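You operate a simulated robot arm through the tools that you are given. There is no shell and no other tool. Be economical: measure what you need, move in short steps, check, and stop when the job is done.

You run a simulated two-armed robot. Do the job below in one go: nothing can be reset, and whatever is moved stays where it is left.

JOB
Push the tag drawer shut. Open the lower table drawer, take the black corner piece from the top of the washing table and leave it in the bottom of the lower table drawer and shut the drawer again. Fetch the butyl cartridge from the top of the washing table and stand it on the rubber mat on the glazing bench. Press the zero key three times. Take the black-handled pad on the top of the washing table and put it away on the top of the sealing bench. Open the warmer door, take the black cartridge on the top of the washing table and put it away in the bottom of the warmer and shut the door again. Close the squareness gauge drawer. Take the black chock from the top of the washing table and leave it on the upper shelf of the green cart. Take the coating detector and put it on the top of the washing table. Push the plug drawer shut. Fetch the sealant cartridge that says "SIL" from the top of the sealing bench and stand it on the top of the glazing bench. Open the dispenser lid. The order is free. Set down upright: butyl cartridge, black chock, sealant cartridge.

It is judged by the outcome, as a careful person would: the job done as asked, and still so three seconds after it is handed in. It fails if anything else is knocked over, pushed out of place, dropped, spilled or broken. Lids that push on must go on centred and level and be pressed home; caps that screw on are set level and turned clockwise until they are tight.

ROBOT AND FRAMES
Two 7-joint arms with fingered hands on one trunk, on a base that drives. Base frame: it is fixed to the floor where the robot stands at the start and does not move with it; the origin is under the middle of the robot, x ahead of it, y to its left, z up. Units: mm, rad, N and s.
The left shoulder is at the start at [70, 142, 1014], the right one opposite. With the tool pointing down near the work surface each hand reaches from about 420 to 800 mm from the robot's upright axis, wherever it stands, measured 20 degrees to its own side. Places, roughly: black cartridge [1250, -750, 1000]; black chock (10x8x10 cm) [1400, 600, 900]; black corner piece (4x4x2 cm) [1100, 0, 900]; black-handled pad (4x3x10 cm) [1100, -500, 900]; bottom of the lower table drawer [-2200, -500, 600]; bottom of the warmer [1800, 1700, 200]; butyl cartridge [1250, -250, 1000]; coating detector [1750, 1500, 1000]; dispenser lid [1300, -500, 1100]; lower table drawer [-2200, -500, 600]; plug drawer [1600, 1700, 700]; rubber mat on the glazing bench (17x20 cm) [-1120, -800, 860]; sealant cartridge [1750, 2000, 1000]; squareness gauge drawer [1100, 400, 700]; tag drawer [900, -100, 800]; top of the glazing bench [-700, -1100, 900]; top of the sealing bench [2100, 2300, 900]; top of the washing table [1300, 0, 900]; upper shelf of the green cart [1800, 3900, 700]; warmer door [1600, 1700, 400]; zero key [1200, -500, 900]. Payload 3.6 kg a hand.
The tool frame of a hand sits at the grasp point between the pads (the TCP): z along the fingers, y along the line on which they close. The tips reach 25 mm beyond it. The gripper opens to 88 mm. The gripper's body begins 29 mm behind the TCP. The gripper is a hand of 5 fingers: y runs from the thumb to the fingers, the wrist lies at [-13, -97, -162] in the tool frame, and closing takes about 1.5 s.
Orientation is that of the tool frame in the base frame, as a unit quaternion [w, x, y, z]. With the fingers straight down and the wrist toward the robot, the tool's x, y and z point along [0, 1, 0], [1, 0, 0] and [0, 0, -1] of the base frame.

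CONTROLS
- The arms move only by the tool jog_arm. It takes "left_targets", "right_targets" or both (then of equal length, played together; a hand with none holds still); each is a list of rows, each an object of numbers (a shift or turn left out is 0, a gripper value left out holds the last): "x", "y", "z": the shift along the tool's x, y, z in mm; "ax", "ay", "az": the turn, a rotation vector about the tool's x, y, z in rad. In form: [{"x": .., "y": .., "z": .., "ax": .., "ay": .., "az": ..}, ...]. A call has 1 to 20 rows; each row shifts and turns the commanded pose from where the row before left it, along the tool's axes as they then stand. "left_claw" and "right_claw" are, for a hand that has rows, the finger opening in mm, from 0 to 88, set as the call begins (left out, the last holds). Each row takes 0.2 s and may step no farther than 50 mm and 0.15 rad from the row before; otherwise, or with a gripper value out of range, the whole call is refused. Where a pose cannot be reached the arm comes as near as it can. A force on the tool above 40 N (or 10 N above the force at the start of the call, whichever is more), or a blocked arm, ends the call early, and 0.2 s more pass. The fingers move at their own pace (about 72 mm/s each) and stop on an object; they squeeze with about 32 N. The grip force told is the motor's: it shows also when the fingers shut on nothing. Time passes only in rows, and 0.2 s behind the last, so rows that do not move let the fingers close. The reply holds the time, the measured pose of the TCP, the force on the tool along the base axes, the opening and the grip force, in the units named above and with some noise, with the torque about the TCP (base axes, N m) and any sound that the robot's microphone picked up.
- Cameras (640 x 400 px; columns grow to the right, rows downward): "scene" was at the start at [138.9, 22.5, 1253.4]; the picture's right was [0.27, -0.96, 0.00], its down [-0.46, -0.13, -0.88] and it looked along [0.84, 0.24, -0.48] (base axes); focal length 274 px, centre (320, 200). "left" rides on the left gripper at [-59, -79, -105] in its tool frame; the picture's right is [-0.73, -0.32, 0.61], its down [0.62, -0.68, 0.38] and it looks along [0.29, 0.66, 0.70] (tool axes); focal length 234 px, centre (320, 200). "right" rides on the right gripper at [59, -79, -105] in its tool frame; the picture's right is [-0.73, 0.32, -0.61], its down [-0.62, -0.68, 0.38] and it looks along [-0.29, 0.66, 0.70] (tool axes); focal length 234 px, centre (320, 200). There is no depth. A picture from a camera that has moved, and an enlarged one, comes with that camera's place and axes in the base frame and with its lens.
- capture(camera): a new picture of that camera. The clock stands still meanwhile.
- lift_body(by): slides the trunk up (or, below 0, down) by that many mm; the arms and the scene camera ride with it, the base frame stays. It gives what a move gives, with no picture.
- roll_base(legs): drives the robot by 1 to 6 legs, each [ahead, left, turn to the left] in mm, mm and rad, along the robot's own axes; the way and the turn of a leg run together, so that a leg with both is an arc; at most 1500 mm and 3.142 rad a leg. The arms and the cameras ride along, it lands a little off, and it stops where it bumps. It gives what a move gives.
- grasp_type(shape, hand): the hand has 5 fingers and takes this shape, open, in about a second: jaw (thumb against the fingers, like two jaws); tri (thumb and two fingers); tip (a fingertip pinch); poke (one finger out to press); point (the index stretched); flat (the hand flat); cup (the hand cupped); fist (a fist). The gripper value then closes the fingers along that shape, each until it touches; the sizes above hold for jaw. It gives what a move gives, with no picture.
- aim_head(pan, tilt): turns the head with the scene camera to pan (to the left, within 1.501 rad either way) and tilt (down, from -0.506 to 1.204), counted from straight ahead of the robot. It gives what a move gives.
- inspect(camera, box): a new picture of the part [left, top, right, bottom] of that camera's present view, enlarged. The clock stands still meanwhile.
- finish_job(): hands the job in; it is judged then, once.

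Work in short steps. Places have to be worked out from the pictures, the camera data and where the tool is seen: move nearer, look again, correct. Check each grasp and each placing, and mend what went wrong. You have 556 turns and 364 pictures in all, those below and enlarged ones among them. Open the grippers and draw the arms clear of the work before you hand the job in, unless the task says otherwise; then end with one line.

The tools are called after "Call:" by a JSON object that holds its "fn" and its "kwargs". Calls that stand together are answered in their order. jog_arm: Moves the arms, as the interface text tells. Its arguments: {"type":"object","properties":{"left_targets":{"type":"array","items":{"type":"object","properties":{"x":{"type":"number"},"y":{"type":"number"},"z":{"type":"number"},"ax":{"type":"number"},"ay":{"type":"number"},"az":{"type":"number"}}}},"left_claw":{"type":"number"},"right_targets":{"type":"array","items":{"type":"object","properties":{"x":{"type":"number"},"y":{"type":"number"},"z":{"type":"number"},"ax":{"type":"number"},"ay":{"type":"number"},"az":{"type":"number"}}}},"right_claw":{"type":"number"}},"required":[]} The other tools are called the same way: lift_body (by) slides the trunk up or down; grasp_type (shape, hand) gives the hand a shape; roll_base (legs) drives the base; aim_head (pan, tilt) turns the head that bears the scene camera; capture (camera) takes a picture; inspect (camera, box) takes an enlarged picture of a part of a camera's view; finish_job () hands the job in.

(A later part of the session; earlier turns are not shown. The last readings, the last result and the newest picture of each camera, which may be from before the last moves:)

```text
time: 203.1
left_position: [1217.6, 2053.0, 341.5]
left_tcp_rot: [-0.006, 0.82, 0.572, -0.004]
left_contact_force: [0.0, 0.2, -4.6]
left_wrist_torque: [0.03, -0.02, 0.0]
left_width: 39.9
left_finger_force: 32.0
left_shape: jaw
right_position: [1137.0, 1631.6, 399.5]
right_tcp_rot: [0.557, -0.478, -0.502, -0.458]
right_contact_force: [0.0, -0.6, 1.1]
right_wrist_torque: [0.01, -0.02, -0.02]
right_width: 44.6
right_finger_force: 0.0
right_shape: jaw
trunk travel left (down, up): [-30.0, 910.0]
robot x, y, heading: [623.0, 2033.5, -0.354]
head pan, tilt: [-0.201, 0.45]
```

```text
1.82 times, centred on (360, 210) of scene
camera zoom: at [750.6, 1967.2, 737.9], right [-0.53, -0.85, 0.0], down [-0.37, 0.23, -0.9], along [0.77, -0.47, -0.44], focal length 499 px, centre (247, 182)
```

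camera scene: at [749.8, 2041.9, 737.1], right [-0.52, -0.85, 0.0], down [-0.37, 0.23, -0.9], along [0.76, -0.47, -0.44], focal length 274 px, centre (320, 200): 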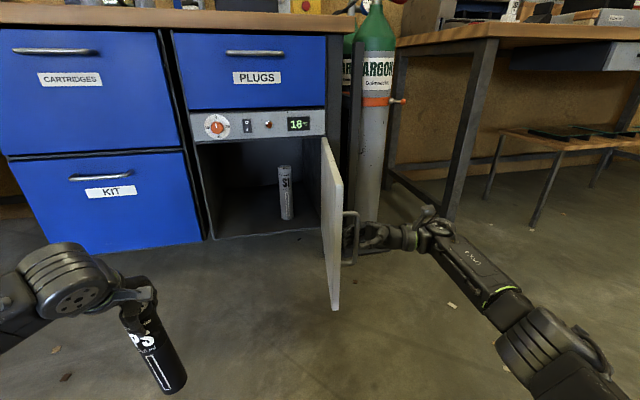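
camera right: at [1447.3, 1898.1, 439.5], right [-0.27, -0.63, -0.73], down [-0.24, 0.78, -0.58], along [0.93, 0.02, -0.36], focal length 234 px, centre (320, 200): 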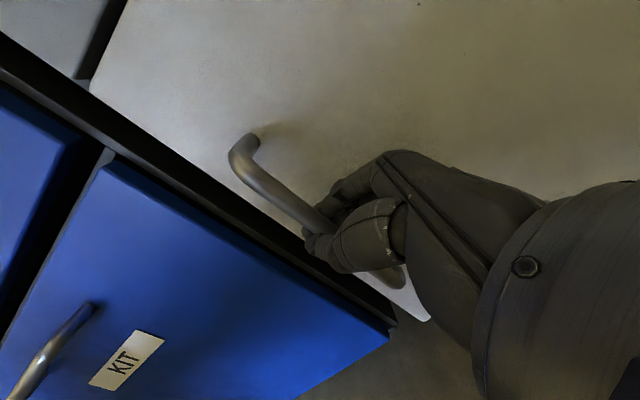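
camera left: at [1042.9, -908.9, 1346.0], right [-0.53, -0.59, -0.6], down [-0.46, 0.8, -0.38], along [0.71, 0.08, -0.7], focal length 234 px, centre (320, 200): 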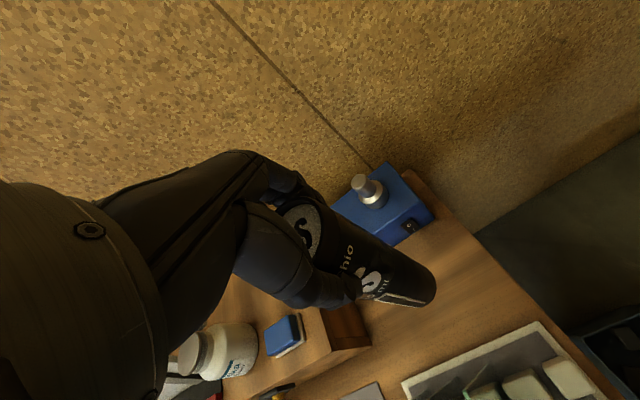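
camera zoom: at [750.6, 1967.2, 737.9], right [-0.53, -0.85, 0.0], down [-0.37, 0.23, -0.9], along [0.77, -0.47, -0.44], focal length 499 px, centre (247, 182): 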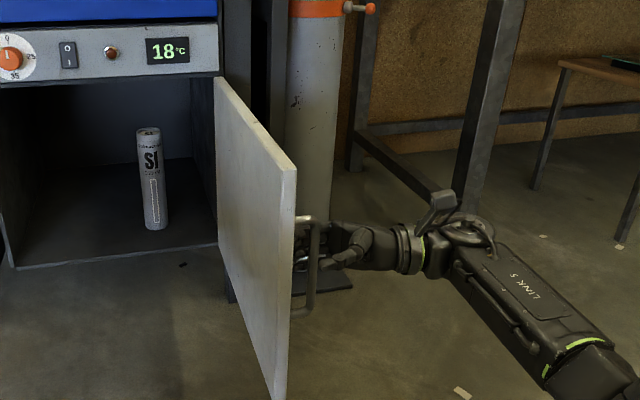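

Call:
{"fn": "roll_base", "kwargs": {"legs": [[0, -100, 0]]}}

Call:
{"fn": "capture", "kwargs": {"camera": "scene"}}

```text
time: 204.3
left_position: [1184.5, 1961.2, 340.4]
left_tcp_rot: [-0.007, 0.82, 0.573, -0.005]
left_contact_force: [0.2, -0.1, -4.9]
left_wrist_torque: [0.02, 0.0, 0.0]
left_width: 39.8
left_finger_force: 31.9
left_shape: jaw
right_position: [1103.4, 1538.2, 399.0]
right_tcp_rot: [0.556, -0.478, -0.503, -0.457]
right_contact_force: [31.0, 0.2, 4.5]
right_wrist_torque: [0.09, -0.47, -0.68]
right_width: 58.4
right_finger_force: 0.1
right_shape: jaw
trunk travel left (down, up): [-30.0, 910.0]
robot x, y, heading: [585.7, 1939.3, -0.348]
head pan, tilt: [-0.201, 0.45]
```

```text
222 pictures are left
camera scene: at [717.5, 1874.0, 737.7], right [-0.52, -0.85, 0.0], down [-0.37, 0.23, -0.9], along [0.77, -0.47, -0.44], focal length 274 px, centre (320, 200)
```

scene: 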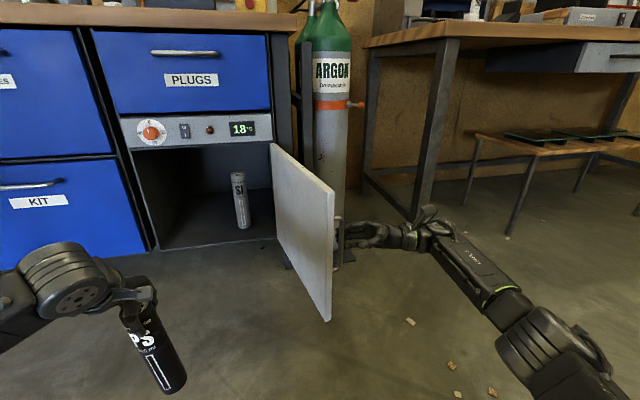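

A finger still drags on the bar. I open wide and withdraw exactly along the finger axis (forward-right).

Call:
{"fn": "jog_arm", "kwargs": {"right_targets": [{}, {}, {}], "right_claw": 88}}

Call:
{"fn": "inspect", "kwargs": {"camera": "scene", "box": [260, 160, 480, 330]}}

Call:
{"fn": "capture", "kwargs": {"camera": "right"}}

```text
time: 205.1
left_position: [1184.9, 1961.1, 341.7]
left_tcp_rot: [-0.007, 0.82, 0.572, -0.004]
left_contact_force: [0.1, 0.1, -5.4]
left_wrist_torque: [0.0, -0.02, -0.01]
left_width: 39.7
left_finger_force: 31.8
left_shape: jaw
right_position: [1103.7, 1539.3, 401.3]
right_tcp_rot: [0.557, -0.478, -0.502, -0.457]
right_contact_force: [0.2, -0.3, 0.4]
right_wrist_torque: [0.03, -0.03, -0.01]
right_width: 87.7
right_finger_force: 0.1
right_shape: jaw
trunk travel left (down, up): [-30.0, 910.0]
robot x, y, heading: [587.8, 1938.7, -0.351]
head pan, tilt: [-0.201, 0.45]
```

```text
2.35 times, centred on (370, 245) of scene
camera zoom: at [716.5, 1873.8, 737.9], right [-0.52, -0.85, 0.0], down [-0.37, 0.23, -0.9], along [0.77, -0.47, -0.44], focal length 646 px, centre (202, 94)
```

zoom: 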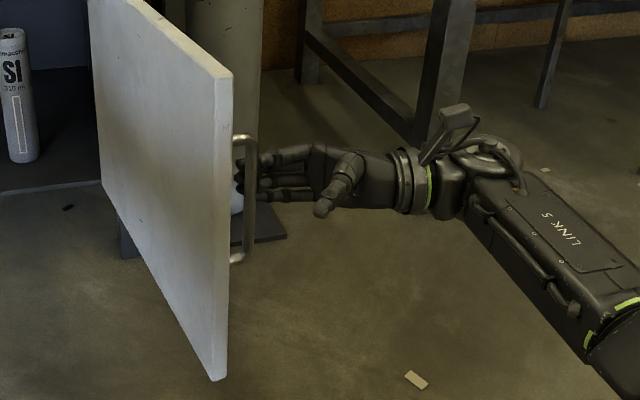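

```text
220 pictures are left
camera right: at [1044.1, 1422.8, 459.9], right [0.34, -0.54, -0.77], down [-0.77, 0.31, -0.56], along [0.54, 0.78, -0.31], focal length 234 px, centre (320, 200)
```

right: 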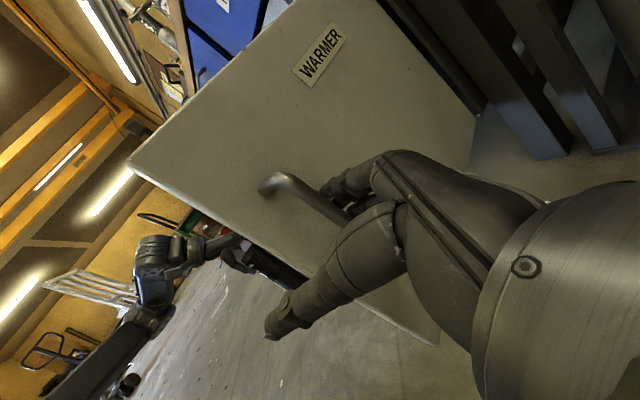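

Now open wide and unloaded. Withdraw.

Call:
{"fn": "roll_base", "kwargs": {"legs": [[46, -88, 0]]}}

Call:
{"fn": "capture", "kwargs": {"camera": "scene"}}

```text
time: 206.2
left_position: [1195.6, 1865.4, 342.0]
left_tcp_rot: [-0.005, 0.819, 0.573, -0.004]
left_contact_force: [0.2, 0.4, -4.8]
left_wrist_torque: [-0.02, -0.03, 0.03]
left_width: 39.8
left_finger_force: 32.3
left_shape: jaw
right_position: [1117.4, 1442.6, 399.6]
right_tcp_rot: [0.556, -0.476, -0.504, -0.458]
right_contact_force: [0.7, -0.7, 0.3]
right_wrist_torque: [-0.01, -0.01, -0.03]
right_width: 87.6
right_finger_force: 0.0
right_shape: jaw
trunk travel left (down, up): [-30.0, 910.0]
robot x, y, heading: [602.8, 1845.4, -0.353]
head pan, tilt: [-0.201, 0.45]
```

```text
219 pictures are left
camera scene: at [729.7, 1777.0, 737.9], right [-0.52, -0.85, 0.0], down [-0.37, 0.23, -0.9], along [0.77, -0.47, -0.44], focal length 274 px, centre (320, 200)
```

scene: 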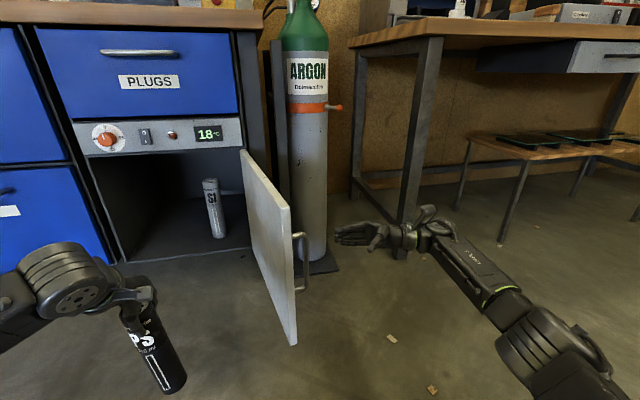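

Handle released, door ~105° open. I restore the right hand to hand-down and pull it in, out of the door's way.

Call:
{"fn": "jog_arm", "kwargs": {"right_targets": [{"ax": -0.15}, {"ax": -0.15}, {"ax": -0.15}, {"ay": -0.15}, {"ay": -0.15}, {"ay": -0.15}, {"ay": -0.15}, {"ay": -0.15}, {"ay": -0.15}, {"ay": -0.15}, {"ay": -0.15}, {"ay": -0.15}, {"ay": -0.15}]}}

Call:
{"fn": "jog_arm", "kwargs": {"right_targets": [{"x": -30, "y": -25}, {"x": -30, "y": -25}, {"x": -30, "y": -25}, {"x": -30, "y": -25}, {"x": -30, "y": -25}]}}

```text
time: 209.0
left_position: [1197.0, 1864.5, 341.6]
left_tcp_rot: [-0.007, 0.82, 0.573, -0.003]
left_contact_force: [0.1, -0.1, -5.2]
left_wrist_torque: [0.01, -0.01, -0.01]
left_width: 39.8
left_finger_force: 32.0
left_shape: jaw
right_position: [1117.4, 1441.5, 399.4]
right_tcp_rot: [-0.054, 0.812, 0.581, 0.007]
right_contact_force: [0.0, -0.3, 0.2]
right_wrist_torque: [-0.02, -0.03, 0.01]
right_width: 87.8
right_finger_force: 0.0
right_shape: jaw
trunk travel left (down, up): [-30.0, 910.0]
robot x, y, heading: [604.2, 1846.8, -0.349]
head pan, tilt: [-0.201, 0.45]
```

```text
time: 210.2
left_position: [1196.5, 1864.3, 342.1]
left_tcp_rot: [-0.007, 0.819, 0.573, -0.003]
left_contact_force: [0.3, 0.7, -5.1]
left_wrist_torque: [0.01, -0.05, 0.03]
left_width: 40.1
left_finger_force: 32.2
left_shape: jaw
right_position: [949.5, 1339.5, 399.2]
right_tcp_rot: [-0.055, 0.812, 0.582, 0.008]
right_contact_force: [0.2, -0.1, -0.7]
right_wrist_torque: [-0.02, 0.0, -0.01]
right_width: 87.8
right_finger_force: 0.0
right_shape: jaw
trunk travel left (down, up): [-30.0, 910.0]
robot x, y, heading: [601.7, 1841.8, -0.351]
head pan, tilt: [-0.201, 0.45]
```

I shift the base left 110 mm and pitch the left hand so the cartridge points forward.

Call:
{"fn": "roll_base", "kwargs": {"legs": [[0, 110, 0]]}}

Call:
{"fn": "jog_arm", "kwargs": {"left_targets": [{"ax": -0.15}, {"ax": -0.15}, {"ax": -0.15}, {"ax": -0.15}, {"ax": -0.15}, {"ax": -0.15}, {"ax": -0.15}, {"ax": -0.15}, {"ax": -0.15}, {"ax": -0.15}, {"ax": -0.07}]}}

Call:
{"fn": "capture", "kwargs": {"camera": "scene"}}

Call:
{"fn": "capture", "kwargs": {"camera": "left"}}

```text
time: 211.4
left_position: [1233.4, 1969.0, 341.4]
left_tcp_rot: [-0.006, 0.819, 0.574, -0.003]
left_contact_force: [0.5, 0.4, -4.5]
left_wrist_torque: [0.01, -0.03, 0.03]
left_width: 39.8
left_finger_force: 32.3
left_shape: jaw
right_position: [987.8, 1442.9, 399.4]
right_tcp_rot: [-0.056, 0.811, 0.582, 0.008]
right_contact_force: [0.3, 0.0, 0.2]
right_wrist_torque: [0.03, 0.04, 0.0]
right_width: 87.9
right_finger_force: 0.1
right_shape: jaw
trunk travel left (down, up): [-30.0, 910.0]
robot x, y, heading: [640.6, 1949.2, -0.353]
head pan, tilt: [-0.201, 0.45]
```

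```text
time: 213.6
left_position: [1254.7, 2030.8, 358.9]
left_tcp_rot: [0.418, 0.693, 0.315, 0.496]
left_contact_force: [-0.4, -0.8, -4.2]
left_wrist_torque: [0.13, 0.31, -0.14]
left_width: 39.3
left_finger_force: 32.0
left_shape: jaw
right_position: [986.8, 1442.1, 399.7]
right_tcp_rot: [-0.056, 0.811, 0.582, 0.008]
right_contact_force: [0.5, 0.2, 0.7]
right_wrist_torque: [-0.02, 0.02, 0.0]
right_width: 87.8
right_finger_force: 0.1
right_shape: jaw
trunk travel left (down, up): [-30.0, 910.0]
robot x, y, heading: [640.7, 1949.2, -0.347]
head pan, tilt: [-0.201, 0.45]
stopped in row 10 (left hand): the arm was blocked; the commanded pose is now the measured one
```

```text
218 pictures are left
camera scene: at [766.4, 1878.9, 738.6], right [-0.52, -0.85, 0.0], down [-0.37, 0.23, -0.9], along [0.77, -0.47, -0.44], focal length 274 px, centre (320, 200)
```

scene: 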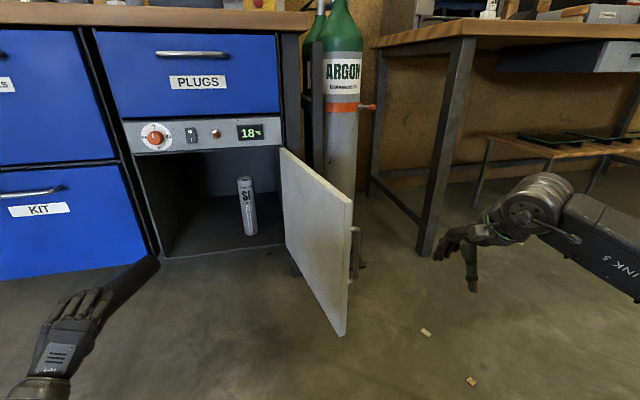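

```text
217 pictures are left
camera left: at [1136.1, 2044.1, 279.5], right [0.35, -0.63, -0.69], down [0.54, 0.74, -0.4], along [0.77, -0.24, 0.6], focal length 234 px, centre (320, 200)
```

left: 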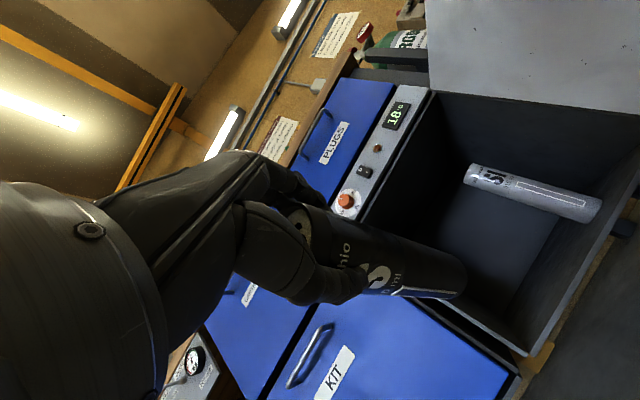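

The arm joint stopped at a slightly rolled, 9° nose-down pose, which is fine. I shift right 85 mm, drive forward so the cartridge enters, and re-check.

Call:
{"fn": "roll_base", "kwargs": {"legs": [[0, -85, 0], [160, 0, 0]]}}

Call:
{"fn": "capture", "kwargs": {"camera": "left"}}

Call:
{"fn": "capture", "kwargs": {"camera": "scene"}}

```text
time: 215.7
left_position: [1379.7, 1896.6, 359.3]
left_tcp_rot: [0.417, 0.693, 0.315, 0.497]
left_contact_force: [-0.1, -0.1, -5.4]
left_wrist_torque: [0.15, 0.41, -0.04]
left_width: 38.9
left_finger_force: 32.5
left_shape: jaw
right_position: [1110.8, 1307.3, 398.7]
right_tcp_rot: [-0.054, 0.811, 0.583, 0.009]
right_contact_force: [-0.2, -0.2, 0.0]
right_wrist_torque: [0.01, -0.03, 0.0]
right_width: 87.9
right_finger_force: 0.0
right_shape: jaw
trunk travel left (down, up): [-30.0, 910.0]
robot x, y, heading: [766.4, 1812.6, -0.348]
head pan, tilt: [-0.201, 0.45]
```

```text
216 pictures are left
camera left: at [1260.0, 1909.2, 279.1], right [0.35, -0.63, -0.69], down [0.54, 0.74, -0.4], along [0.77, -0.23, 0.6], focal length 234 px, centre (320, 200)
```

left: 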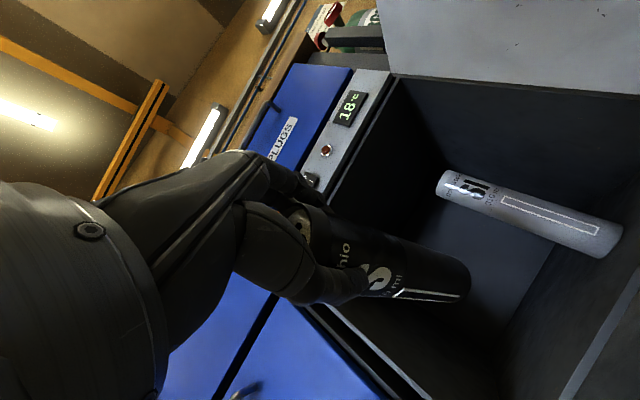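

```text
215 pictures are left
camera scene: at [890.4, 1743.9, 738.1], right [-0.52, -0.85, 0.0], down [-0.37, 0.23, -0.9], along [0.77, -0.47, -0.44], focal length 274 px, centre (320, 200)
```

scene: 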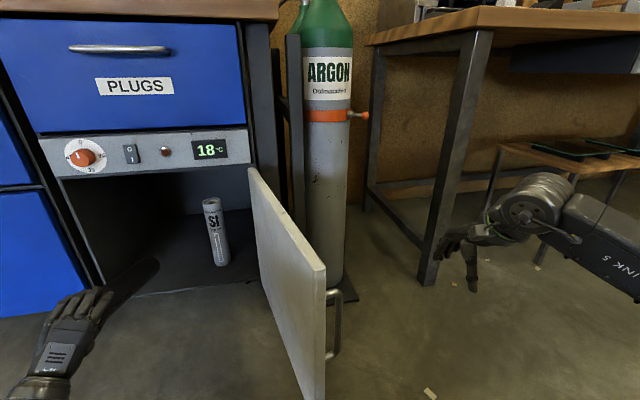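

The cartridge is entering at the free left part. The thumb is underneath, so I roll the hand 1.05 rad to bring it to the side, and level the cartridge.

Call:
{"fn": "jog_arm", "kwargs": {"left_targets": [{"az": 0.15}, {"az": 0.15}, {"az": 0.15}, {"az": 0.15}, {"az": 0.15}, {"az": 0.15}, {"az": 0.15}, {"ay": 0.15}]}}

Call:
{"fn": "capture", "kwargs": {"camera": "left"}}

Call:
{"fn": "aim_head", "kwargs": {"pan": 0.25, "tilt": 0.6}}

Call:
{"fn": "capture", "kwargs": {"camera": "scene"}}

```text
time: 217.5
left_position: [1379.9, 1896.7, 356.8]
left_tcp_rot: [0.117, 0.707, -0.065, 0.695]
left_contact_force: [1.1, 0.7, -4.9]
left_wrist_torque: [0.09, 0.42, 0.01]
left_width: 38.8
left_finger_force: 31.8
left_shape: jaw
right_position: [1111.3, 1307.3, 399.8]
right_tcp_rot: [-0.055, 0.811, 0.583, 0.008]
right_contact_force: [0.3, 0.5, -0.2]
right_wrist_torque: [0.01, -0.01, 0.01]
right_width: 87.7
right_finger_force: 0.0
right_shape: jaw
trunk travel left (down, up): [-30.0, 910.0]
robot x, y, heading: [760.5, 1814.4, -0.343]
head pan, tilt: [-0.201, 0.45]
```

```text
214 pictures are left
camera left: at [1297.3, 1995.1, 293.0], right [0.65, 0.1, -0.75], down [0.56, 0.6, 0.57], along [0.51, -0.79, 0.33], focal length 234 px, centre (320, 200)
```

left: 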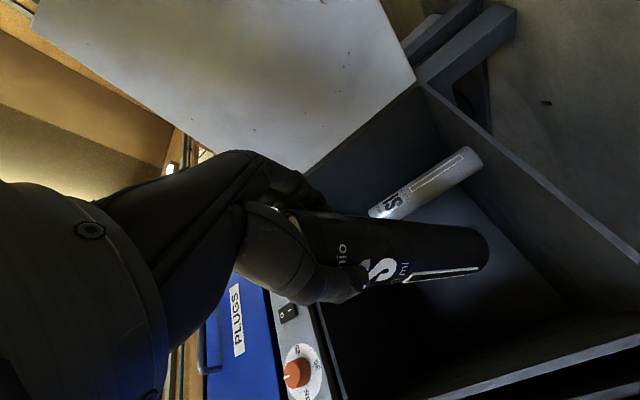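

```text
time: 218.4
left_position: [1379.9, 1895.9, 357.9]
left_tcp_rot: [0.118, 0.707, -0.065, 0.694]
left_contact_force: [0.7, -0.1, -4.9]
left_wrist_torque: [0.14, 0.4, 0.01]
left_width: 38.6
left_finger_force: 32.1
left_shape: jaw
right_position: [1112.1, 1307.5, 398.9]
right_tcp_rot: [-0.055, 0.81, 0.583, 0.007]
right_contact_force: [0.5, 1.0, 0.4]
right_wrist_torque: [0.0, -0.03, -0.01]
right_width: 87.8
right_finger_force: 0.2
right_shape: jaw
trunk travel left (down, up): [-30.0, 910.0]
robot x, y, heading: [761.6, 1810.0, -0.343]
head pan, tilt: [0.25, 0.6]
```

```text
213 pictures are left
camera scene: at [900.7, 1784.1, 724.3], right [-0.1, -1.0, 0.0], down [-0.56, 0.06, -0.82], along [0.82, -0.08, -0.57], focal length 274 px, centre (320, 200)
```

scene: 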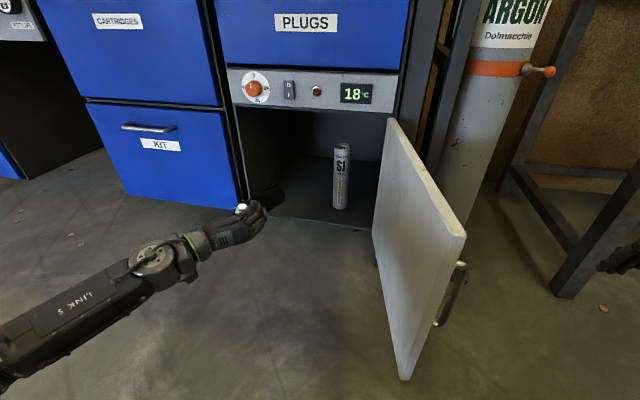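

Level and well placed. I extend the arm (not the base, because of the open door) 160 mm into the cavity.

Call:
{"fn": "jog_arm", "kwargs": {"left_targets": [{"z": 40}, {"z": 40}, {"z": 40}, {"z": 40}]}}

Call:
{"fn": "capture", "kwargs": {"camera": "scene"}}

Call:
{"fn": "capture", "kwargs": {"camera": "left"}}

```text
time: 219.4
left_position: [1535.0, 1854.2, 356.9]
left_tcp_rot: [0.117, 0.707, -0.065, 0.694]
left_contact_force: [0.0, -0.1, -4.1]
left_wrist_torque: [0.13, 0.44, -0.03]
left_width: 39.3
left_finger_force: 31.8
left_shape: jaw
right_position: [1112.3, 1307.5, 398.2]
right_tcp_rot: [-0.055, 0.811, 0.582, 0.007]
right_contact_force: [0.5, 0.4, -0.3]
right_wrist_torque: [0.0, 0.0, 0.04]
right_width: 87.8
right_finger_force: 0.1
right_shape: jaw
trunk travel left (down, up): [-30.0, 910.0]
robot x, y, heading: [767.5, 1810.7, -0.348]
head pan, tilt: [0.25, 0.6]
```

```text
212 pictures are left
camera scene: at [900.8, 1784.2, 724.3], right [-0.1, -1.0, 0.0], down [-0.56, 0.05, -0.82], along [0.82, -0.08, -0.57], focal length 274 px, centre (320, 200)
```

scene: 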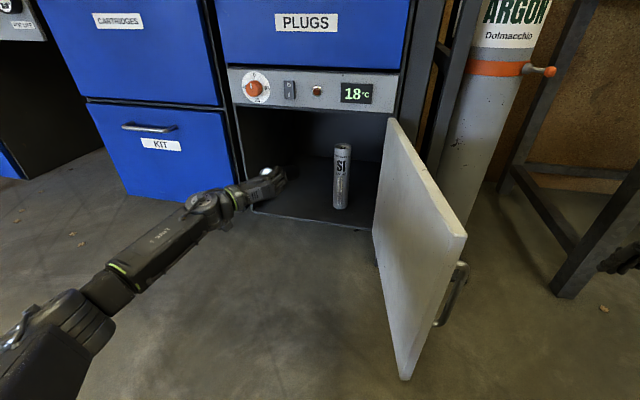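

```text
211 pictures are left
camera left: at [1451.3, 1952.5, 291.5], right [0.65, 0.1, -0.75], down [0.56, 0.6, 0.57], along [0.51, -0.79, 0.33], focal length 234 px, centre (320, 200)
```

left: 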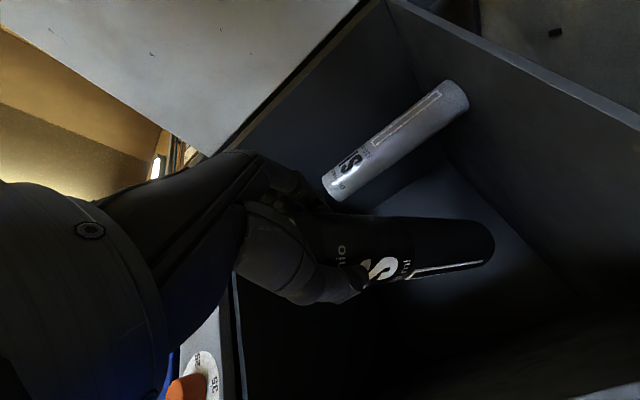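

Inside and clear of the SI cartridge. I lower toward the floor.

Call:
{"fn": "jog_arm", "kwargs": {"left_targets": [{"x": -40}, {"x": -40}, {"x": -25}, {"z": 20}, {"z": 20}]}}

Call:
{"fn": "capture", "kwargs": {"camera": "left"}}

Call:
{"fn": "inspect", "kwargs": {"camera": "scene", "box": [200, 60, 420, 250]}}

```text
time: 220.6
left_position: [1570.2, 1838.0, 250.4]
left_tcp_rot: [0.118, 0.707, -0.065, 0.694]
left_contact_force: [-0.3, -0.6, -1.9]
left_wrist_torque: [-0.04, -0.03, -0.01]
left_width: 39.4
left_finger_force: 32.1
left_shape: jaw
right_position: [1112.0, 1308.6, 399.7]
right_tcp_rot: [-0.055, 0.811, 0.582, 0.009]
right_contact_force: [-0.9, 0.1, -0.2]
right_wrist_torque: [-0.02, -0.01, 0.02]
right_width: 87.7
right_finger_force: 0.1
right_shape: jaw
trunk travel left (down, up): [-30.0, 910.0]
robot x, y, heading: [762.4, 1811.5, -0.346]
head pan, tilt: [0.25, 0.6]
```

```text
210 pictures are left
camera left: at [1486.9, 1935.9, 186.4], right [0.65, 0.1, -0.75], down [0.56, 0.6, 0.57], along [0.51, -0.79, 0.33], focal length 234 px, centre (320, 200)
```

left: 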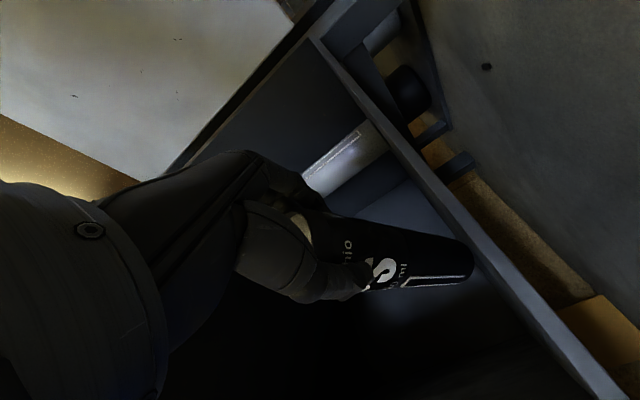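

```text
2.11 times, centred on (310, 155) of scene
camera zoom: at [900.4, 1784.2, 724.4], right [-0.1, -1.0, 0.0], down [-0.56, 0.06, -0.82], along [0.82, -0.08, -0.57], focal length 578 px, centre (341, 295)
```

zoom: 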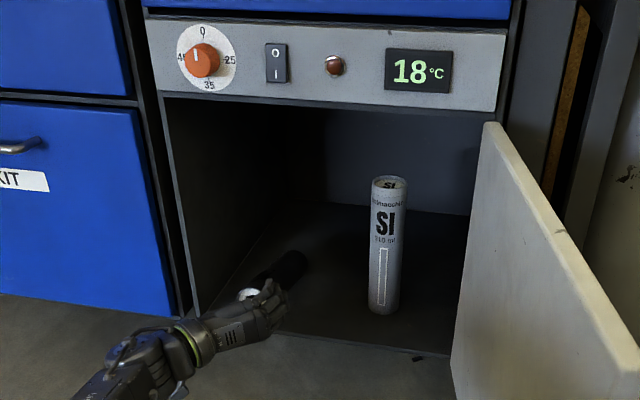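

The weight reading dropped — the cartridge touches the floor. I lower 3 mm more and release.

Call:
{"fn": "jog_arm", "kwargs": {"left_targets": [{"x": -2}, {"x": -2}]}}

Call:
{"fn": "jog_arm", "kwargs": {"left_targets": [{}, {}, {}, {}], "left_claw": 70}}

Call:
{"fn": "capture", "kwargs": {"camera": "left"}}

```text
time: 221.2
left_position: [1570.6, 1836.6, 246.7]
left_tcp_rot: [0.118, 0.707, -0.064, 0.694]
left_contact_force: [-2.0, 0.3, -1.4]
left_wrist_torque: [-0.04, -0.08, -0.05]
left_width: 39.1
left_finger_force: 31.7
left_shape: jaw
right_position: [1112.1, 1308.0, 399.0]
right_tcp_rot: [-0.055, 0.811, 0.583, 0.008]
right_contact_force: [-0.1, 0.5, -0.2]
right_wrist_torque: [0.05, 0.0, 0.01]
right_width: 87.7
right_finger_force: 0.0
right_shape: jaw
trunk travel left (down, up): [-30.0, 910.0]
robot x, y, heading: [762.1, 1814.8, -0.345]
head pan, tilt: [0.25, 0.6]
```

```text
time: 222.2
left_position: [1570.5, 1836.5, 247.9]
left_tcp_rot: [0.118, 0.708, -0.065, 0.694]
left_contact_force: [0.2, -0.4, -0.5]
left_wrist_torque: [0.03, 0.0, -0.02]
left_width: 69.6
left_finger_force: 0.0
left_shape: jaw
right_position: [1111.5, 1307.6, 399.6]
right_tcp_rot: [-0.054, 0.811, 0.583, 0.007]
right_contact_force: [-0.6, 0.0, 0.3]
right_wrist_torque: [-0.01, -0.03, 0.0]
right_width: 87.9
right_finger_force: 0.1
right_shape: jaw
trunk travel left (down, up): [-30.0, 910.0]
robot x, y, heading: [764.1, 1813.7, -0.352]
head pan, tilt: [0.25, 0.6]
```

```text
208 pictures are left
camera left: at [1487.0, 1935.4, 182.8], right [0.65, 0.1, -0.75], down [0.56, 0.6, 0.57], along [0.51, -0.79, 0.33], focal length 234 px, centre (320, 200)
```

left: 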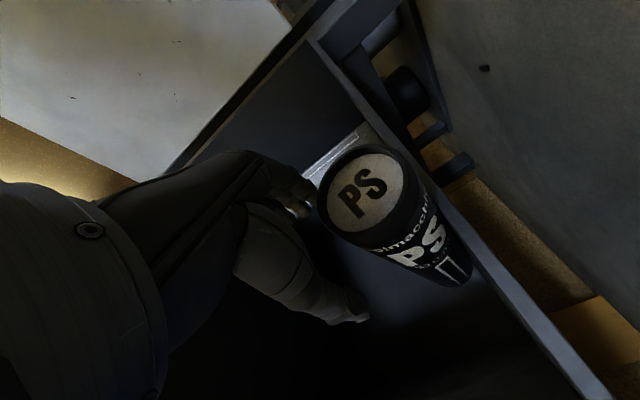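

Released; the cartridge lies on the floor of the warmer, its end near the opening. I back off and look.

Call:
{"fn": "jog_arm", "kwargs": {"left_targets": [{"x": 10, "z": -30}, {"z": -40}, {"z": -40}]}}

Call:
{"fn": "inspect", "kwargs": {"camera": "scene", "box": [200, 60, 420, 250]}}

Call:
{"fn": "capture", "kwargs": {"camera": "left"}}

```text
time: 223.0
left_position: [1463.5, 1865.3, 259.5]
left_tcp_rot: [0.119, 0.707, -0.064, 0.694]
left_contact_force: [0.4, -0.2, 0.4]
left_wrist_torque: [0.01, -0.01, 0.01]
left_width: 69.8
left_finger_force: 0.0
left_shape: jaw
right_position: [1112.6, 1307.6, 398.9]
right_tcp_rot: [-0.055, 0.811, 0.583, 0.007]
right_contact_force: [-1.1, 0.2, 0.7]
right_wrist_torque: [0.02, 0.01, -0.02]
right_width: 87.6
right_finger_force: 0.0
right_shape: jaw
trunk travel left (down, up): [-30.0, 910.0]
robot x, y, heading: [760.4, 1813.9, -0.351]
head pan, tilt: [0.25, 0.6]
```

```text
2.11 times, centred on (310, 155) of scene
camera zoom: at [900.3, 1784.0, 724.4], right [-0.1, -1.0, 0.0], down [-0.56, 0.06, -0.82], along [0.82, -0.08, -0.57], focal length 578 px, centre (341, 295)
```

zoom: 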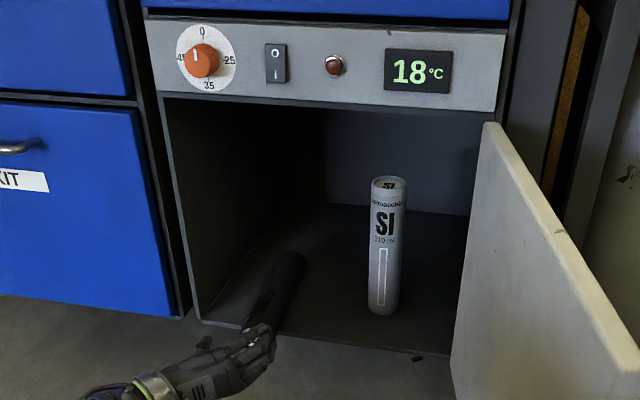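

```text
206 pictures are left
camera left: at [1380.8, 1963.6, 194.7], right [0.65, 0.1, -0.75], down [0.56, 0.6, 0.57], along [0.51, -0.79, 0.33], focal length 234 px, centre (320, 200)
```

left: 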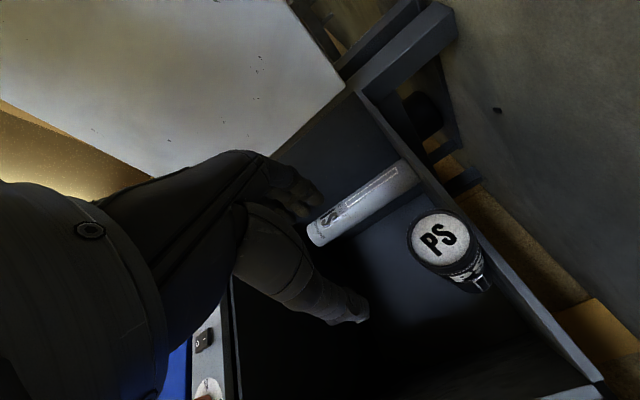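

The end sits right at the sill. I close the fingers and push it ~60 mm farther in.

Call:
{"fn": "jog_arm", "kwargs": {"left_targets": [{"x": -17}, {"x": -15}, {}, {}, {"z": 20}, {"z": 20}, {"z": 20}], "left_claw": 0}}

Call:
{"fn": "capture", "kwargs": {"camera": "left"}}

```text
time: 224.6
left_position: [1520.7, 1848.8, 227.0]
left_tcp_rot: [0.118, 0.707, -0.065, 0.694]
left_contact_force: [-0.3, 0.0, 0.4]
left_wrist_torque: [0.01, -0.02, -0.03]
left_width: 0.2
left_finger_force: 32.1
left_shape: jaw
right_position: [1112.2, 1308.6, 399.7]
right_tcp_rot: [-0.054, 0.811, 0.583, 0.008]
right_contact_force: [0.9, -0.5, 0.0]
right_wrist_torque: [-0.01, -0.02, 0.0]
right_width: 88.0
right_finger_force: 0.0
right_shape: jaw
trunk travel left (down, up): [-30.0, 910.0]
robot x, y, heading: [760.3, 1812.2, -0.347]
head pan, tilt: [0.25, 0.6]
```

```text
205 pictures are left
camera left: at [1438.3, 1947.0, 162.1], right [0.65, 0.1, -0.75], down [0.56, 0.6, 0.57], along [0.51, -0.79, 0.33], focal length 234 px, centre (320, 200)
```

left: 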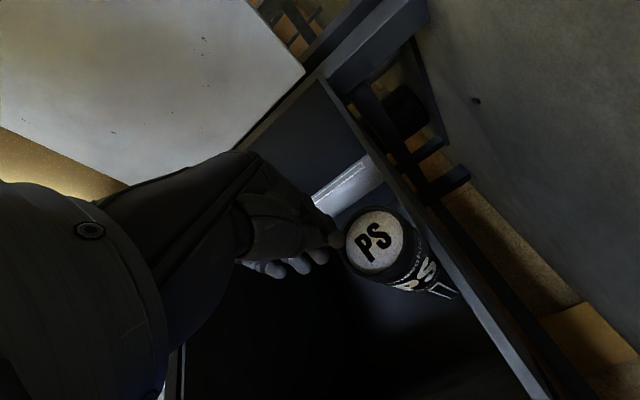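

The fingers are a bit high relative to the cap; I lower 18 mm and push.

Call:
{"fn": "jog_arm", "kwargs": {"left_targets": [{"x": -18}, {"z": 10}, {"z": 10}]}}

Call:
{"fn": "capture", "kwargs": {"camera": "left"}}

```text
time: 225.4
left_position: [1541.5, 1843.2, 208.2]
left_tcp_rot: [0.117, 0.707, -0.064, 0.694]
left_contact_force: [-0.8, 0.5, 0.9]
left_wrist_torque: [0.01, -0.02, 0.03]
left_width: 0.0
left_finger_force: 32.3
left_shape: jaw
right_position: [1112.3, 1308.1, 399.8]
right_tcp_rot: [-0.054, 0.812, 0.582, 0.008]
right_contact_force: [-0.6, 0.5, -0.3]
right_wrist_torque: [0.02, 0.03, -0.05]
right_width: 87.9
right_finger_force: 0.1
right_shape: jaw
trunk travel left (down, up): [-30.0, 910.0]
robot x, y, heading: [763.5, 1812.7, -0.347]
head pan, tilt: [0.25, 0.6]
```

```text
204 pictures are left
camera left: at [1458.1, 1941.5, 144.2], right [0.65, 0.1, -0.75], down [0.56, 0.6, 0.57], along [0.51, -0.79, 0.33], focal length 234 px, centre (320, 200)
```

left: 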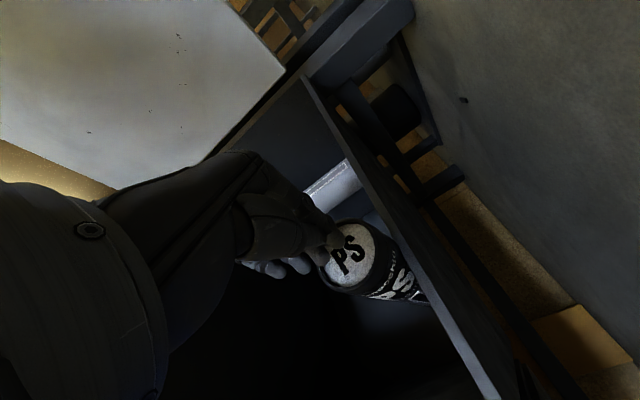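

Now the fingertips meet the cap. I push in.

Call:
{"fn": "jog_arm", "kwargs": {"left_targets": [{"z": 10}, {"z": 10}, {"z": 10}, {"z": 10}, {"z": 10}, {"z": 10}]}}

Call:
{"fn": "capture", "kwargs": {"camera": "left"}}

Call:
{"fn": "inspect", "kwargs": {"camera": "scene", "box": [200, 60, 420, 250]}}

```text
time: 226.8
left_position: [1564.6, 1826.9, 211.4]
left_tcp_rot: [0.118, 0.707, -0.064, 0.694]
left_contact_force: [-1.1, 1.4, 0.4]
left_wrist_torque: [-0.01, 0.0, 0.02]
left_width: 0.0
left_finger_force: 32.0
left_shape: jaw
left hand out of reach, approached as far as the arm can: row 3, 4, 5, 6
right_position: [1111.5, 1308.4, 399.1]
right_tcp_rot: [-0.054, 0.811, 0.583, 0.007]
right_contact_force: [-0.1, 0.0, -0.5]
right_wrist_torque: [0.0, 0.01, 0.01]
right_width: 87.7
right_finger_force: 0.0
right_shape: jaw
trunk travel left (down, up): [-30.0, 910.0]
robot x, y, heading: [761.8, 1811.4, -0.346]
head pan, tilt: [0.25, 0.6]
```

```text
203 pictures are left
camera left: at [1482.1, 1925.6, 147.3], right [0.65, 0.1, -0.75], down [0.56, 0.6, 0.57], along [0.51, -0.79, 0.33], focal length 234 px, centre (320, 200)
```

left: 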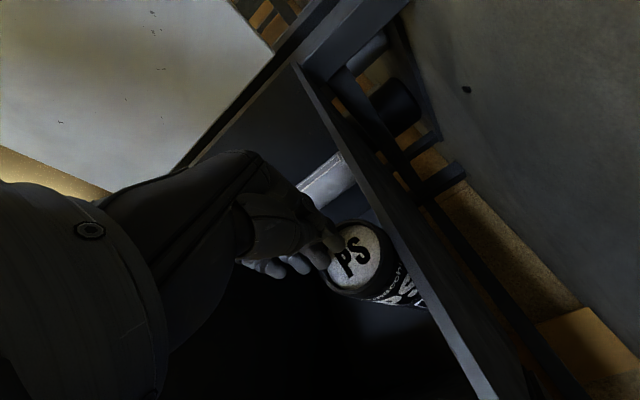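

```text
2.11 times, centred on (310, 155) of scene
camera zoom: at [900.3, 1784.1, 724.4], right [-0.1, -1.0, 0.0], down [-0.56, 0.06, -0.82], along [0.82, -0.08, -0.57], focal length 578 px, centre (341, 295)
```

zoom: 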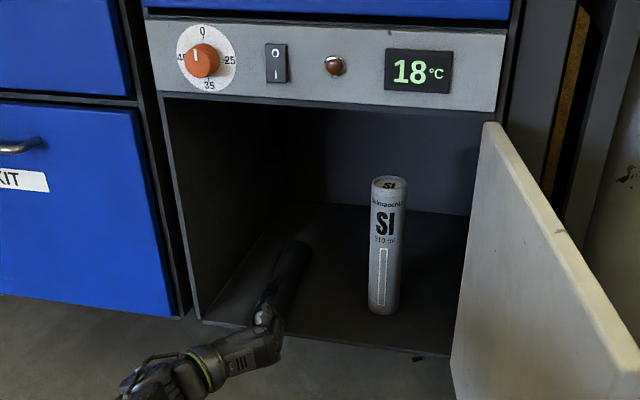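

Reach limit; I push the rest by driving 40 mm forward.

Call:
{"fn": "roll_base", "kwargs": {"legs": [[40, 0, 0]]}}

Call:
{"fn": "inspect", "kwargs": {"camera": "scene", "box": [180, 50, 430, 260]}}

```text
time: 227.7
left_position: [1602.6, 1813.0, 212.2]
left_tcp_rot: [0.116, 0.707, -0.064, 0.695]
left_contact_force: [-0.2, -1.0, 0.8]
left_wrist_torque: [0.02, 0.01, 0.01]
left_width: 0.1
left_finger_force: 31.9
left_shape: jaw
right_position: [1149.9, 1294.8, 399.0]
right_tcp_rot: [-0.054, 0.811, 0.582, 0.008]
right_contact_force: [0.1, 0.0, 0.5]
right_wrist_torque: [0.0, -0.02, 0.01]
right_width: 87.7
right_finger_force: 0.1
right_shape: jaw
trunk travel left (down, up): [-30.0, 910.0]
robot x, y, heading: [801.9, 1797.7, -0.343]
head pan, tilt: [0.25, 0.6]
```

```text
1.90 times, centred on (305, 155) of scene
camera zoom: at [938.0, 1770.3, 724.4], right [-0.1, -1.0, 0.0], down [-0.56, 0.06, -0.83], along [0.82, -0.08, -0.57], focal length 523 px, centre (349, 286)
```

zoom: 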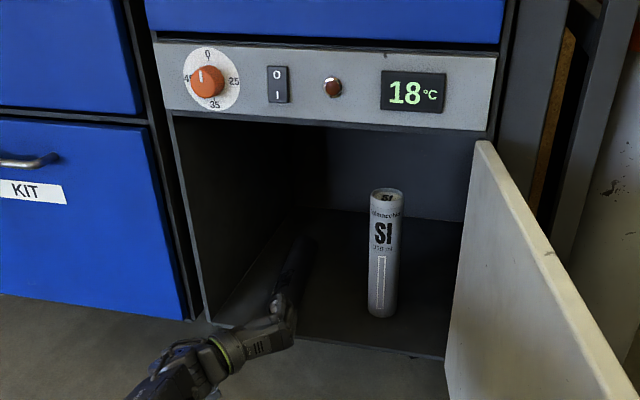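

The cartridge is fully inside. I withdraw the left hand and back away.

Call:
{"fn": "jog_arm", "kwargs": {"left_targets": [{"x": 8, "z": -30}, {"z": -45}, {"z": -45}, {"z": -45}, {"z": -45}]}}

Call:
{"fn": "roll_base", "kwargs": {"legs": [[-200, 0, 0]]}}

Call:
{"fn": "aim_head", "kwargs": {"pan": -0.1, "tilt": 0.55}}

Call:
{"fn": "capture", "kwargs": {"camera": "scene"}}

```text
time: 228.9
left_position: [1399.8, 1868.8, 221.4]
left_tcp_rot: [0.118, 0.708, -0.064, 0.694]
left_contact_force: [-0.1, -0.4, 1.0]
left_wrist_torque: [-0.04, 0.0, 0.01]
left_width: 0.1
left_finger_force: 32.2
left_shape: jaw
right_position: [1150.2, 1294.2, 399.6]
right_tcp_rot: [-0.056, 0.811, 0.582, 0.008]
right_contact_force: [-0.6, -0.3, 0.9]
right_wrist_torque: [-0.01, 0.02, 0.03]
right_width: 88.0
right_finger_force: 0.1
right_shape: jaw
trunk travel left (down, up): [-30.0, 910.0]
robot x, y, heading: [801.8, 1800.5, -0.345]
head pan, tilt: [0.25, 0.6]
```

```text
time: 230.5
left_position: [1209.9, 1936.5, 221.2]
left_tcp_rot: [0.117, 0.707, -0.064, 0.694]
left_contact_force: [-0.1, 0.3, -0.1]
left_wrist_torque: [0.01, 0.03, 0.01]
left_width: 0.0
left_finger_force: 32.0
left_shape: jaw
right_position: [962.0, 1362.6, 400.3]
right_tcp_rot: [-0.054, 0.811, 0.583, 0.009]
right_contact_force: [-0.5, -0.8, 1.0]
right_wrist_torque: [0.0, 0.02, -0.03]
right_width: 87.9
right_finger_force: 0.1
right_shape: jaw
trunk travel left (down, up): [-30.0, 910.0]
robot x, y, heading: [613.6, 1866.6, -0.35]
head pan, tilt: [0.25, 0.6]
```

```text
time: 231.3
left_position: [1210.1, 1938.9, 221.5]
left_tcp_rot: [0.117, 0.708, -0.064, 0.694]
left_contact_force: [0.3, -0.1, 0.2]
left_wrist_torque: [0.0, 0.02, -0.03]
left_width: 0.0
left_finger_force: 32.1
left_shape: jaw
right_position: [961.4, 1363.0, 399.9]
right_tcp_rot: [-0.054, 0.811, 0.582, 0.009]
right_contact_force: [-0.5, 0.3, 0.2]
right_wrist_torque: [0.03, 0.03, 0.01]
right_width: 87.8
right_finger_force: 0.0
right_shape: jaw
trunk travel left (down, up): [-30.0, 910.0]
robot x, y, heading: [613.8, 1860.9, -0.348]
head pan, tilt: [-0.099, 0.55]
```

```text
200 pictures are left
camera scene: at [742.3, 1808.6, 728.9], right [-0.43, -0.9, 0.0], down [-0.47, 0.23, -0.85], along [0.77, -0.37, -0.52], focal length 274 px, centre (320, 200)
```

scene: 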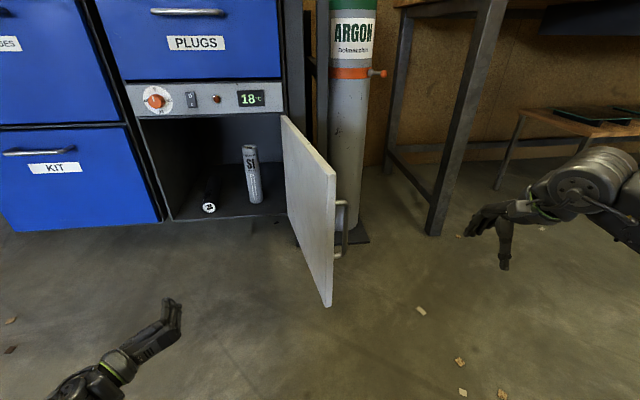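

The PS cartridge lies inside. Now I close the door: right hand closed, extended forward, then sweep left by the base against the door's outer face.

Call:
{"fn": "jog_arm", "kwargs": {"right_targets": [{"y": 35}, {"y": 35}, {"y": 35}, {}, {}], "right_claw": 0}}

Call:
{"fn": "roll_base", "kwargs": {"legs": [[0, 300, 0]]}}

Call:
{"fn": "capture", "kwargs": {"camera": "scene"}}

```text
time: 232.5
left_position: [1210.6, 1936.9, 220.7]
left_tcp_rot: [0.117, 0.707, -0.065, 0.694]
left_contact_force: [-0.2, -0.5, -0.1]
left_wrist_torque: [-0.01, 0.01, 0.03]
left_width: 0.1
left_finger_force: 31.5
left_shape: jaw
right_position: [1059.8, 1326.7, 388.7]
right_tcp_rot: [-0.054, 0.81, 0.583, 0.008]
right_contact_force: [0.5, 0.4, -0.3]
right_wrist_torque: [-0.03, -0.07, 0.01]
right_width: 0.3
right_finger_force: 31.7
right_shape: jaw
trunk travel left (down, up): [-30.0, 910.0]
robot x, y, heading: [617.0, 1862.8, -0.351]
head pan, tilt: [-0.099, 0.55]
```

```text
time: 234.5
left_position: [1312.9, 2223.3, 220.8]
left_tcp_rot: [0.116, 0.707, -0.063, 0.695]
left_contact_force: [0.0, -1.0, 0.3]
left_wrist_torque: [0.02, -0.03, -0.01]
left_width: 0.2
left_finger_force: 32.0
left_shape: jaw
right_position: [1162.7, 1612.8, 388.1]
right_tcp_rot: [-0.055, 0.81, 0.583, 0.008]
right_contact_force: [0.2, 0.4, 0.4]
right_wrist_torque: [-0.02, -0.03, -0.01]
right_width: 0.0
right_finger_force: 32.6
right_shape: jaw
trunk travel left (down, up): [-30.0, 910.0]
robot x, y, heading: [714.0, 2153.1, -0.345]
head pan, tilt: [-0.099, 0.55]
```

```text
199 pictures are left
camera scene: at [844.6, 2092.7, 728.9], right [-0.43, -0.9, 0.0], down [-0.47, 0.22, -0.85], along [0.77, -0.37, -0.52], focal length 274 px, centre (320, 200)
```

scene: 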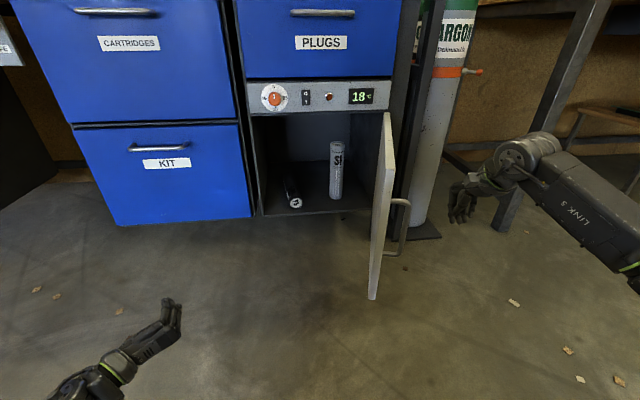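

The door already swung partly. I continue sweeping left.

Call:
{"fn": "roll_base", "kwargs": {"legs": [[0, 200, 0]]}}

Call:
{"fn": "capture", "kwargs": {"camera": "scene"}}

```text
time: 236.1
left_position: [1378.9, 2410.3, 221.4]
left_tcp_rot: [0.116, 0.707, -0.062, 0.695]
left_contact_force: [0.3, 0.0, 0.0]
left_wrist_torque: [0.02, -0.01, 0.01]
left_width: 0.0
left_finger_force: 32.1
left_shape: jaw
right_position: [1231.9, 1800.4, 388.5]
right_tcp_rot: [-0.055, 0.809, 0.585, 0.008]
right_contact_force: [-0.4, 0.3, -0.7]
right_wrist_torque: [0.02, 0.04, -0.05]
right_width: 0.0
right_finger_force: 31.9
right_shape: jaw
trunk travel left (down, up): [-30.0, 910.0]
robot x, y, heading: [780.9, 2337.5, -0.346]
head pan, tilt: [-0.099, 0.55]
```

```text
198 pictures are left
camera scene: at [911.4, 2279.6, 728.9], right [-0.43, -0.9, 0.0], down [-0.47, 0.22, -0.85], along [0.77, -0.36, -0.52], focal length 274 px, centre (320, 200)
```

scene: 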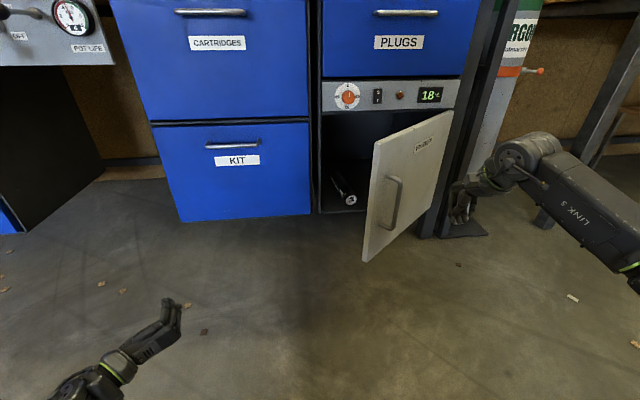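

Door about half closed. I shift left and push forward on its face.

Call:
{"fn": "roll_base", "kwargs": {"legs": [[0, 110, 0], [150, 0, 0]]}}

Call:
{"fn": "capture", "kwargs": {"camera": "scene"}}

```text
time: 238.3
left_position: [1555.1, 2466.8, 221.1]
left_tcp_rot: [0.114, 0.707, -0.062, 0.695]
left_contact_force: [-0.3, 0.6, -1.4]
left_wrist_torque: [-0.03, 0.02, 0.03]
left_width: 0.0
left_finger_force: 31.7
left_shape: jaw
right_position: [1409.1, 1854.7, 389.5]
right_tcp_rot: [-0.055, 0.809, 0.585, 0.008]
right_contact_force: [-0.1, 0.3, 0.7]
right_wrist_torque: [-0.04, -0.03, -0.01]
right_width: 0.0
right_finger_force: 31.8
right_shape: jaw
trunk travel left (down, up): [-30.0, 910.0]
robot x, y, heading: [956.4, 2390.2, -0.338]
head pan, tilt: [-0.099, 0.55]
```

```text
197 pictures are left
camera scene: at [1088.2, 2334.3, 728.9], right [-0.42, -0.91, 0.0], down [-0.47, 0.22, -0.85], along [0.77, -0.36, -0.52], focal length 274 px, centre (320, 200)
```

scene: 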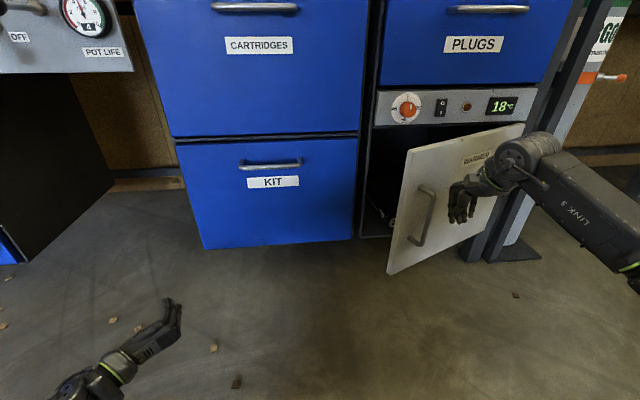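

I shift the hand 60 mm left toward the handle side and drive on.

Call:
{"fn": "jog_arm", "kwargs": {"right_targets": [{"x": 30}, {"x": 30}]}}

Call:
{"fn": "roll_base", "kwargs": {"legs": [[80, 0, 0]]}}

Call:
{"fn": "capture", "kwargs": {"camera": "scene"}}

```text
time: 238.9
left_position: [1555.0, 2465.3, 221.8]
left_tcp_rot: [0.114, 0.707, -0.063, 0.695]
left_contact_force: [0.7, 0.6, -0.5]
left_wrist_torque: [-0.05, -0.01, -0.02]
left_width: 0.0
left_finger_force: 32.4
left_shape: jaw
right_position: [1425.7, 1905.6, 391.9]
right_tcp_rot: [-0.054, 0.811, 0.582, 0.008]
right_contact_force: [5.4, -30.1, 2.0]
right_wrist_torque: [0.4, 0.03, -0.47]
right_width: 0.0
right_finger_force: 32.4
right_shape: jaw
trunk travel left (down, up): [-30.0, 910.0]
robot x, y, heading: [961.9, 2389.0, -0.342]
head pan, tilt: [-0.099, 0.55]
```

```text
time: 239.9
left_position: [1629.9, 2439.6, 220.3]
left_tcp_rot: [0.115, 0.707, -0.062, 0.695]
left_contact_force: [0.5, -0.6, -0.3]
left_wrist_torque: [0.03, 0.01, -0.01]
left_width: 0.1
left_finger_force: 31.7
left_shape: jaw
right_position: [1504.2, 1883.2, 393.4]
right_tcp_rot: [-0.054, 0.809, 0.586, 0.008]
right_contact_force: [0.8, -1.0, 0.8]
right_wrist_torque: [-0.03, 0.0, -0.01]
right_width: 0.0
right_finger_force: 31.8
right_shape: jaw
trunk travel left (down, up): [-30.0, 910.0]
robot x, y, heading: [1035.2, 2361.1, -0.344]
head pan, tilt: [-0.099, 0.55]
```

```text
196 pictures are left
camera scene: at [1164.4, 2307.3, 728.9], right [-0.43, -0.9, 0.0], down [-0.47, 0.22, -0.85], along [0.77, -0.36, -0.52], focal length 274 px, centre (320, 200)
```

scene: 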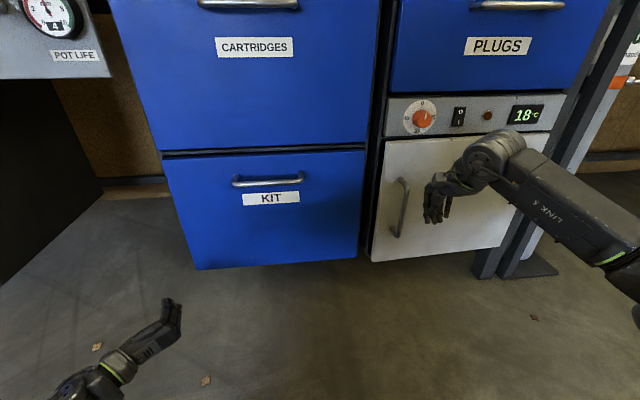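

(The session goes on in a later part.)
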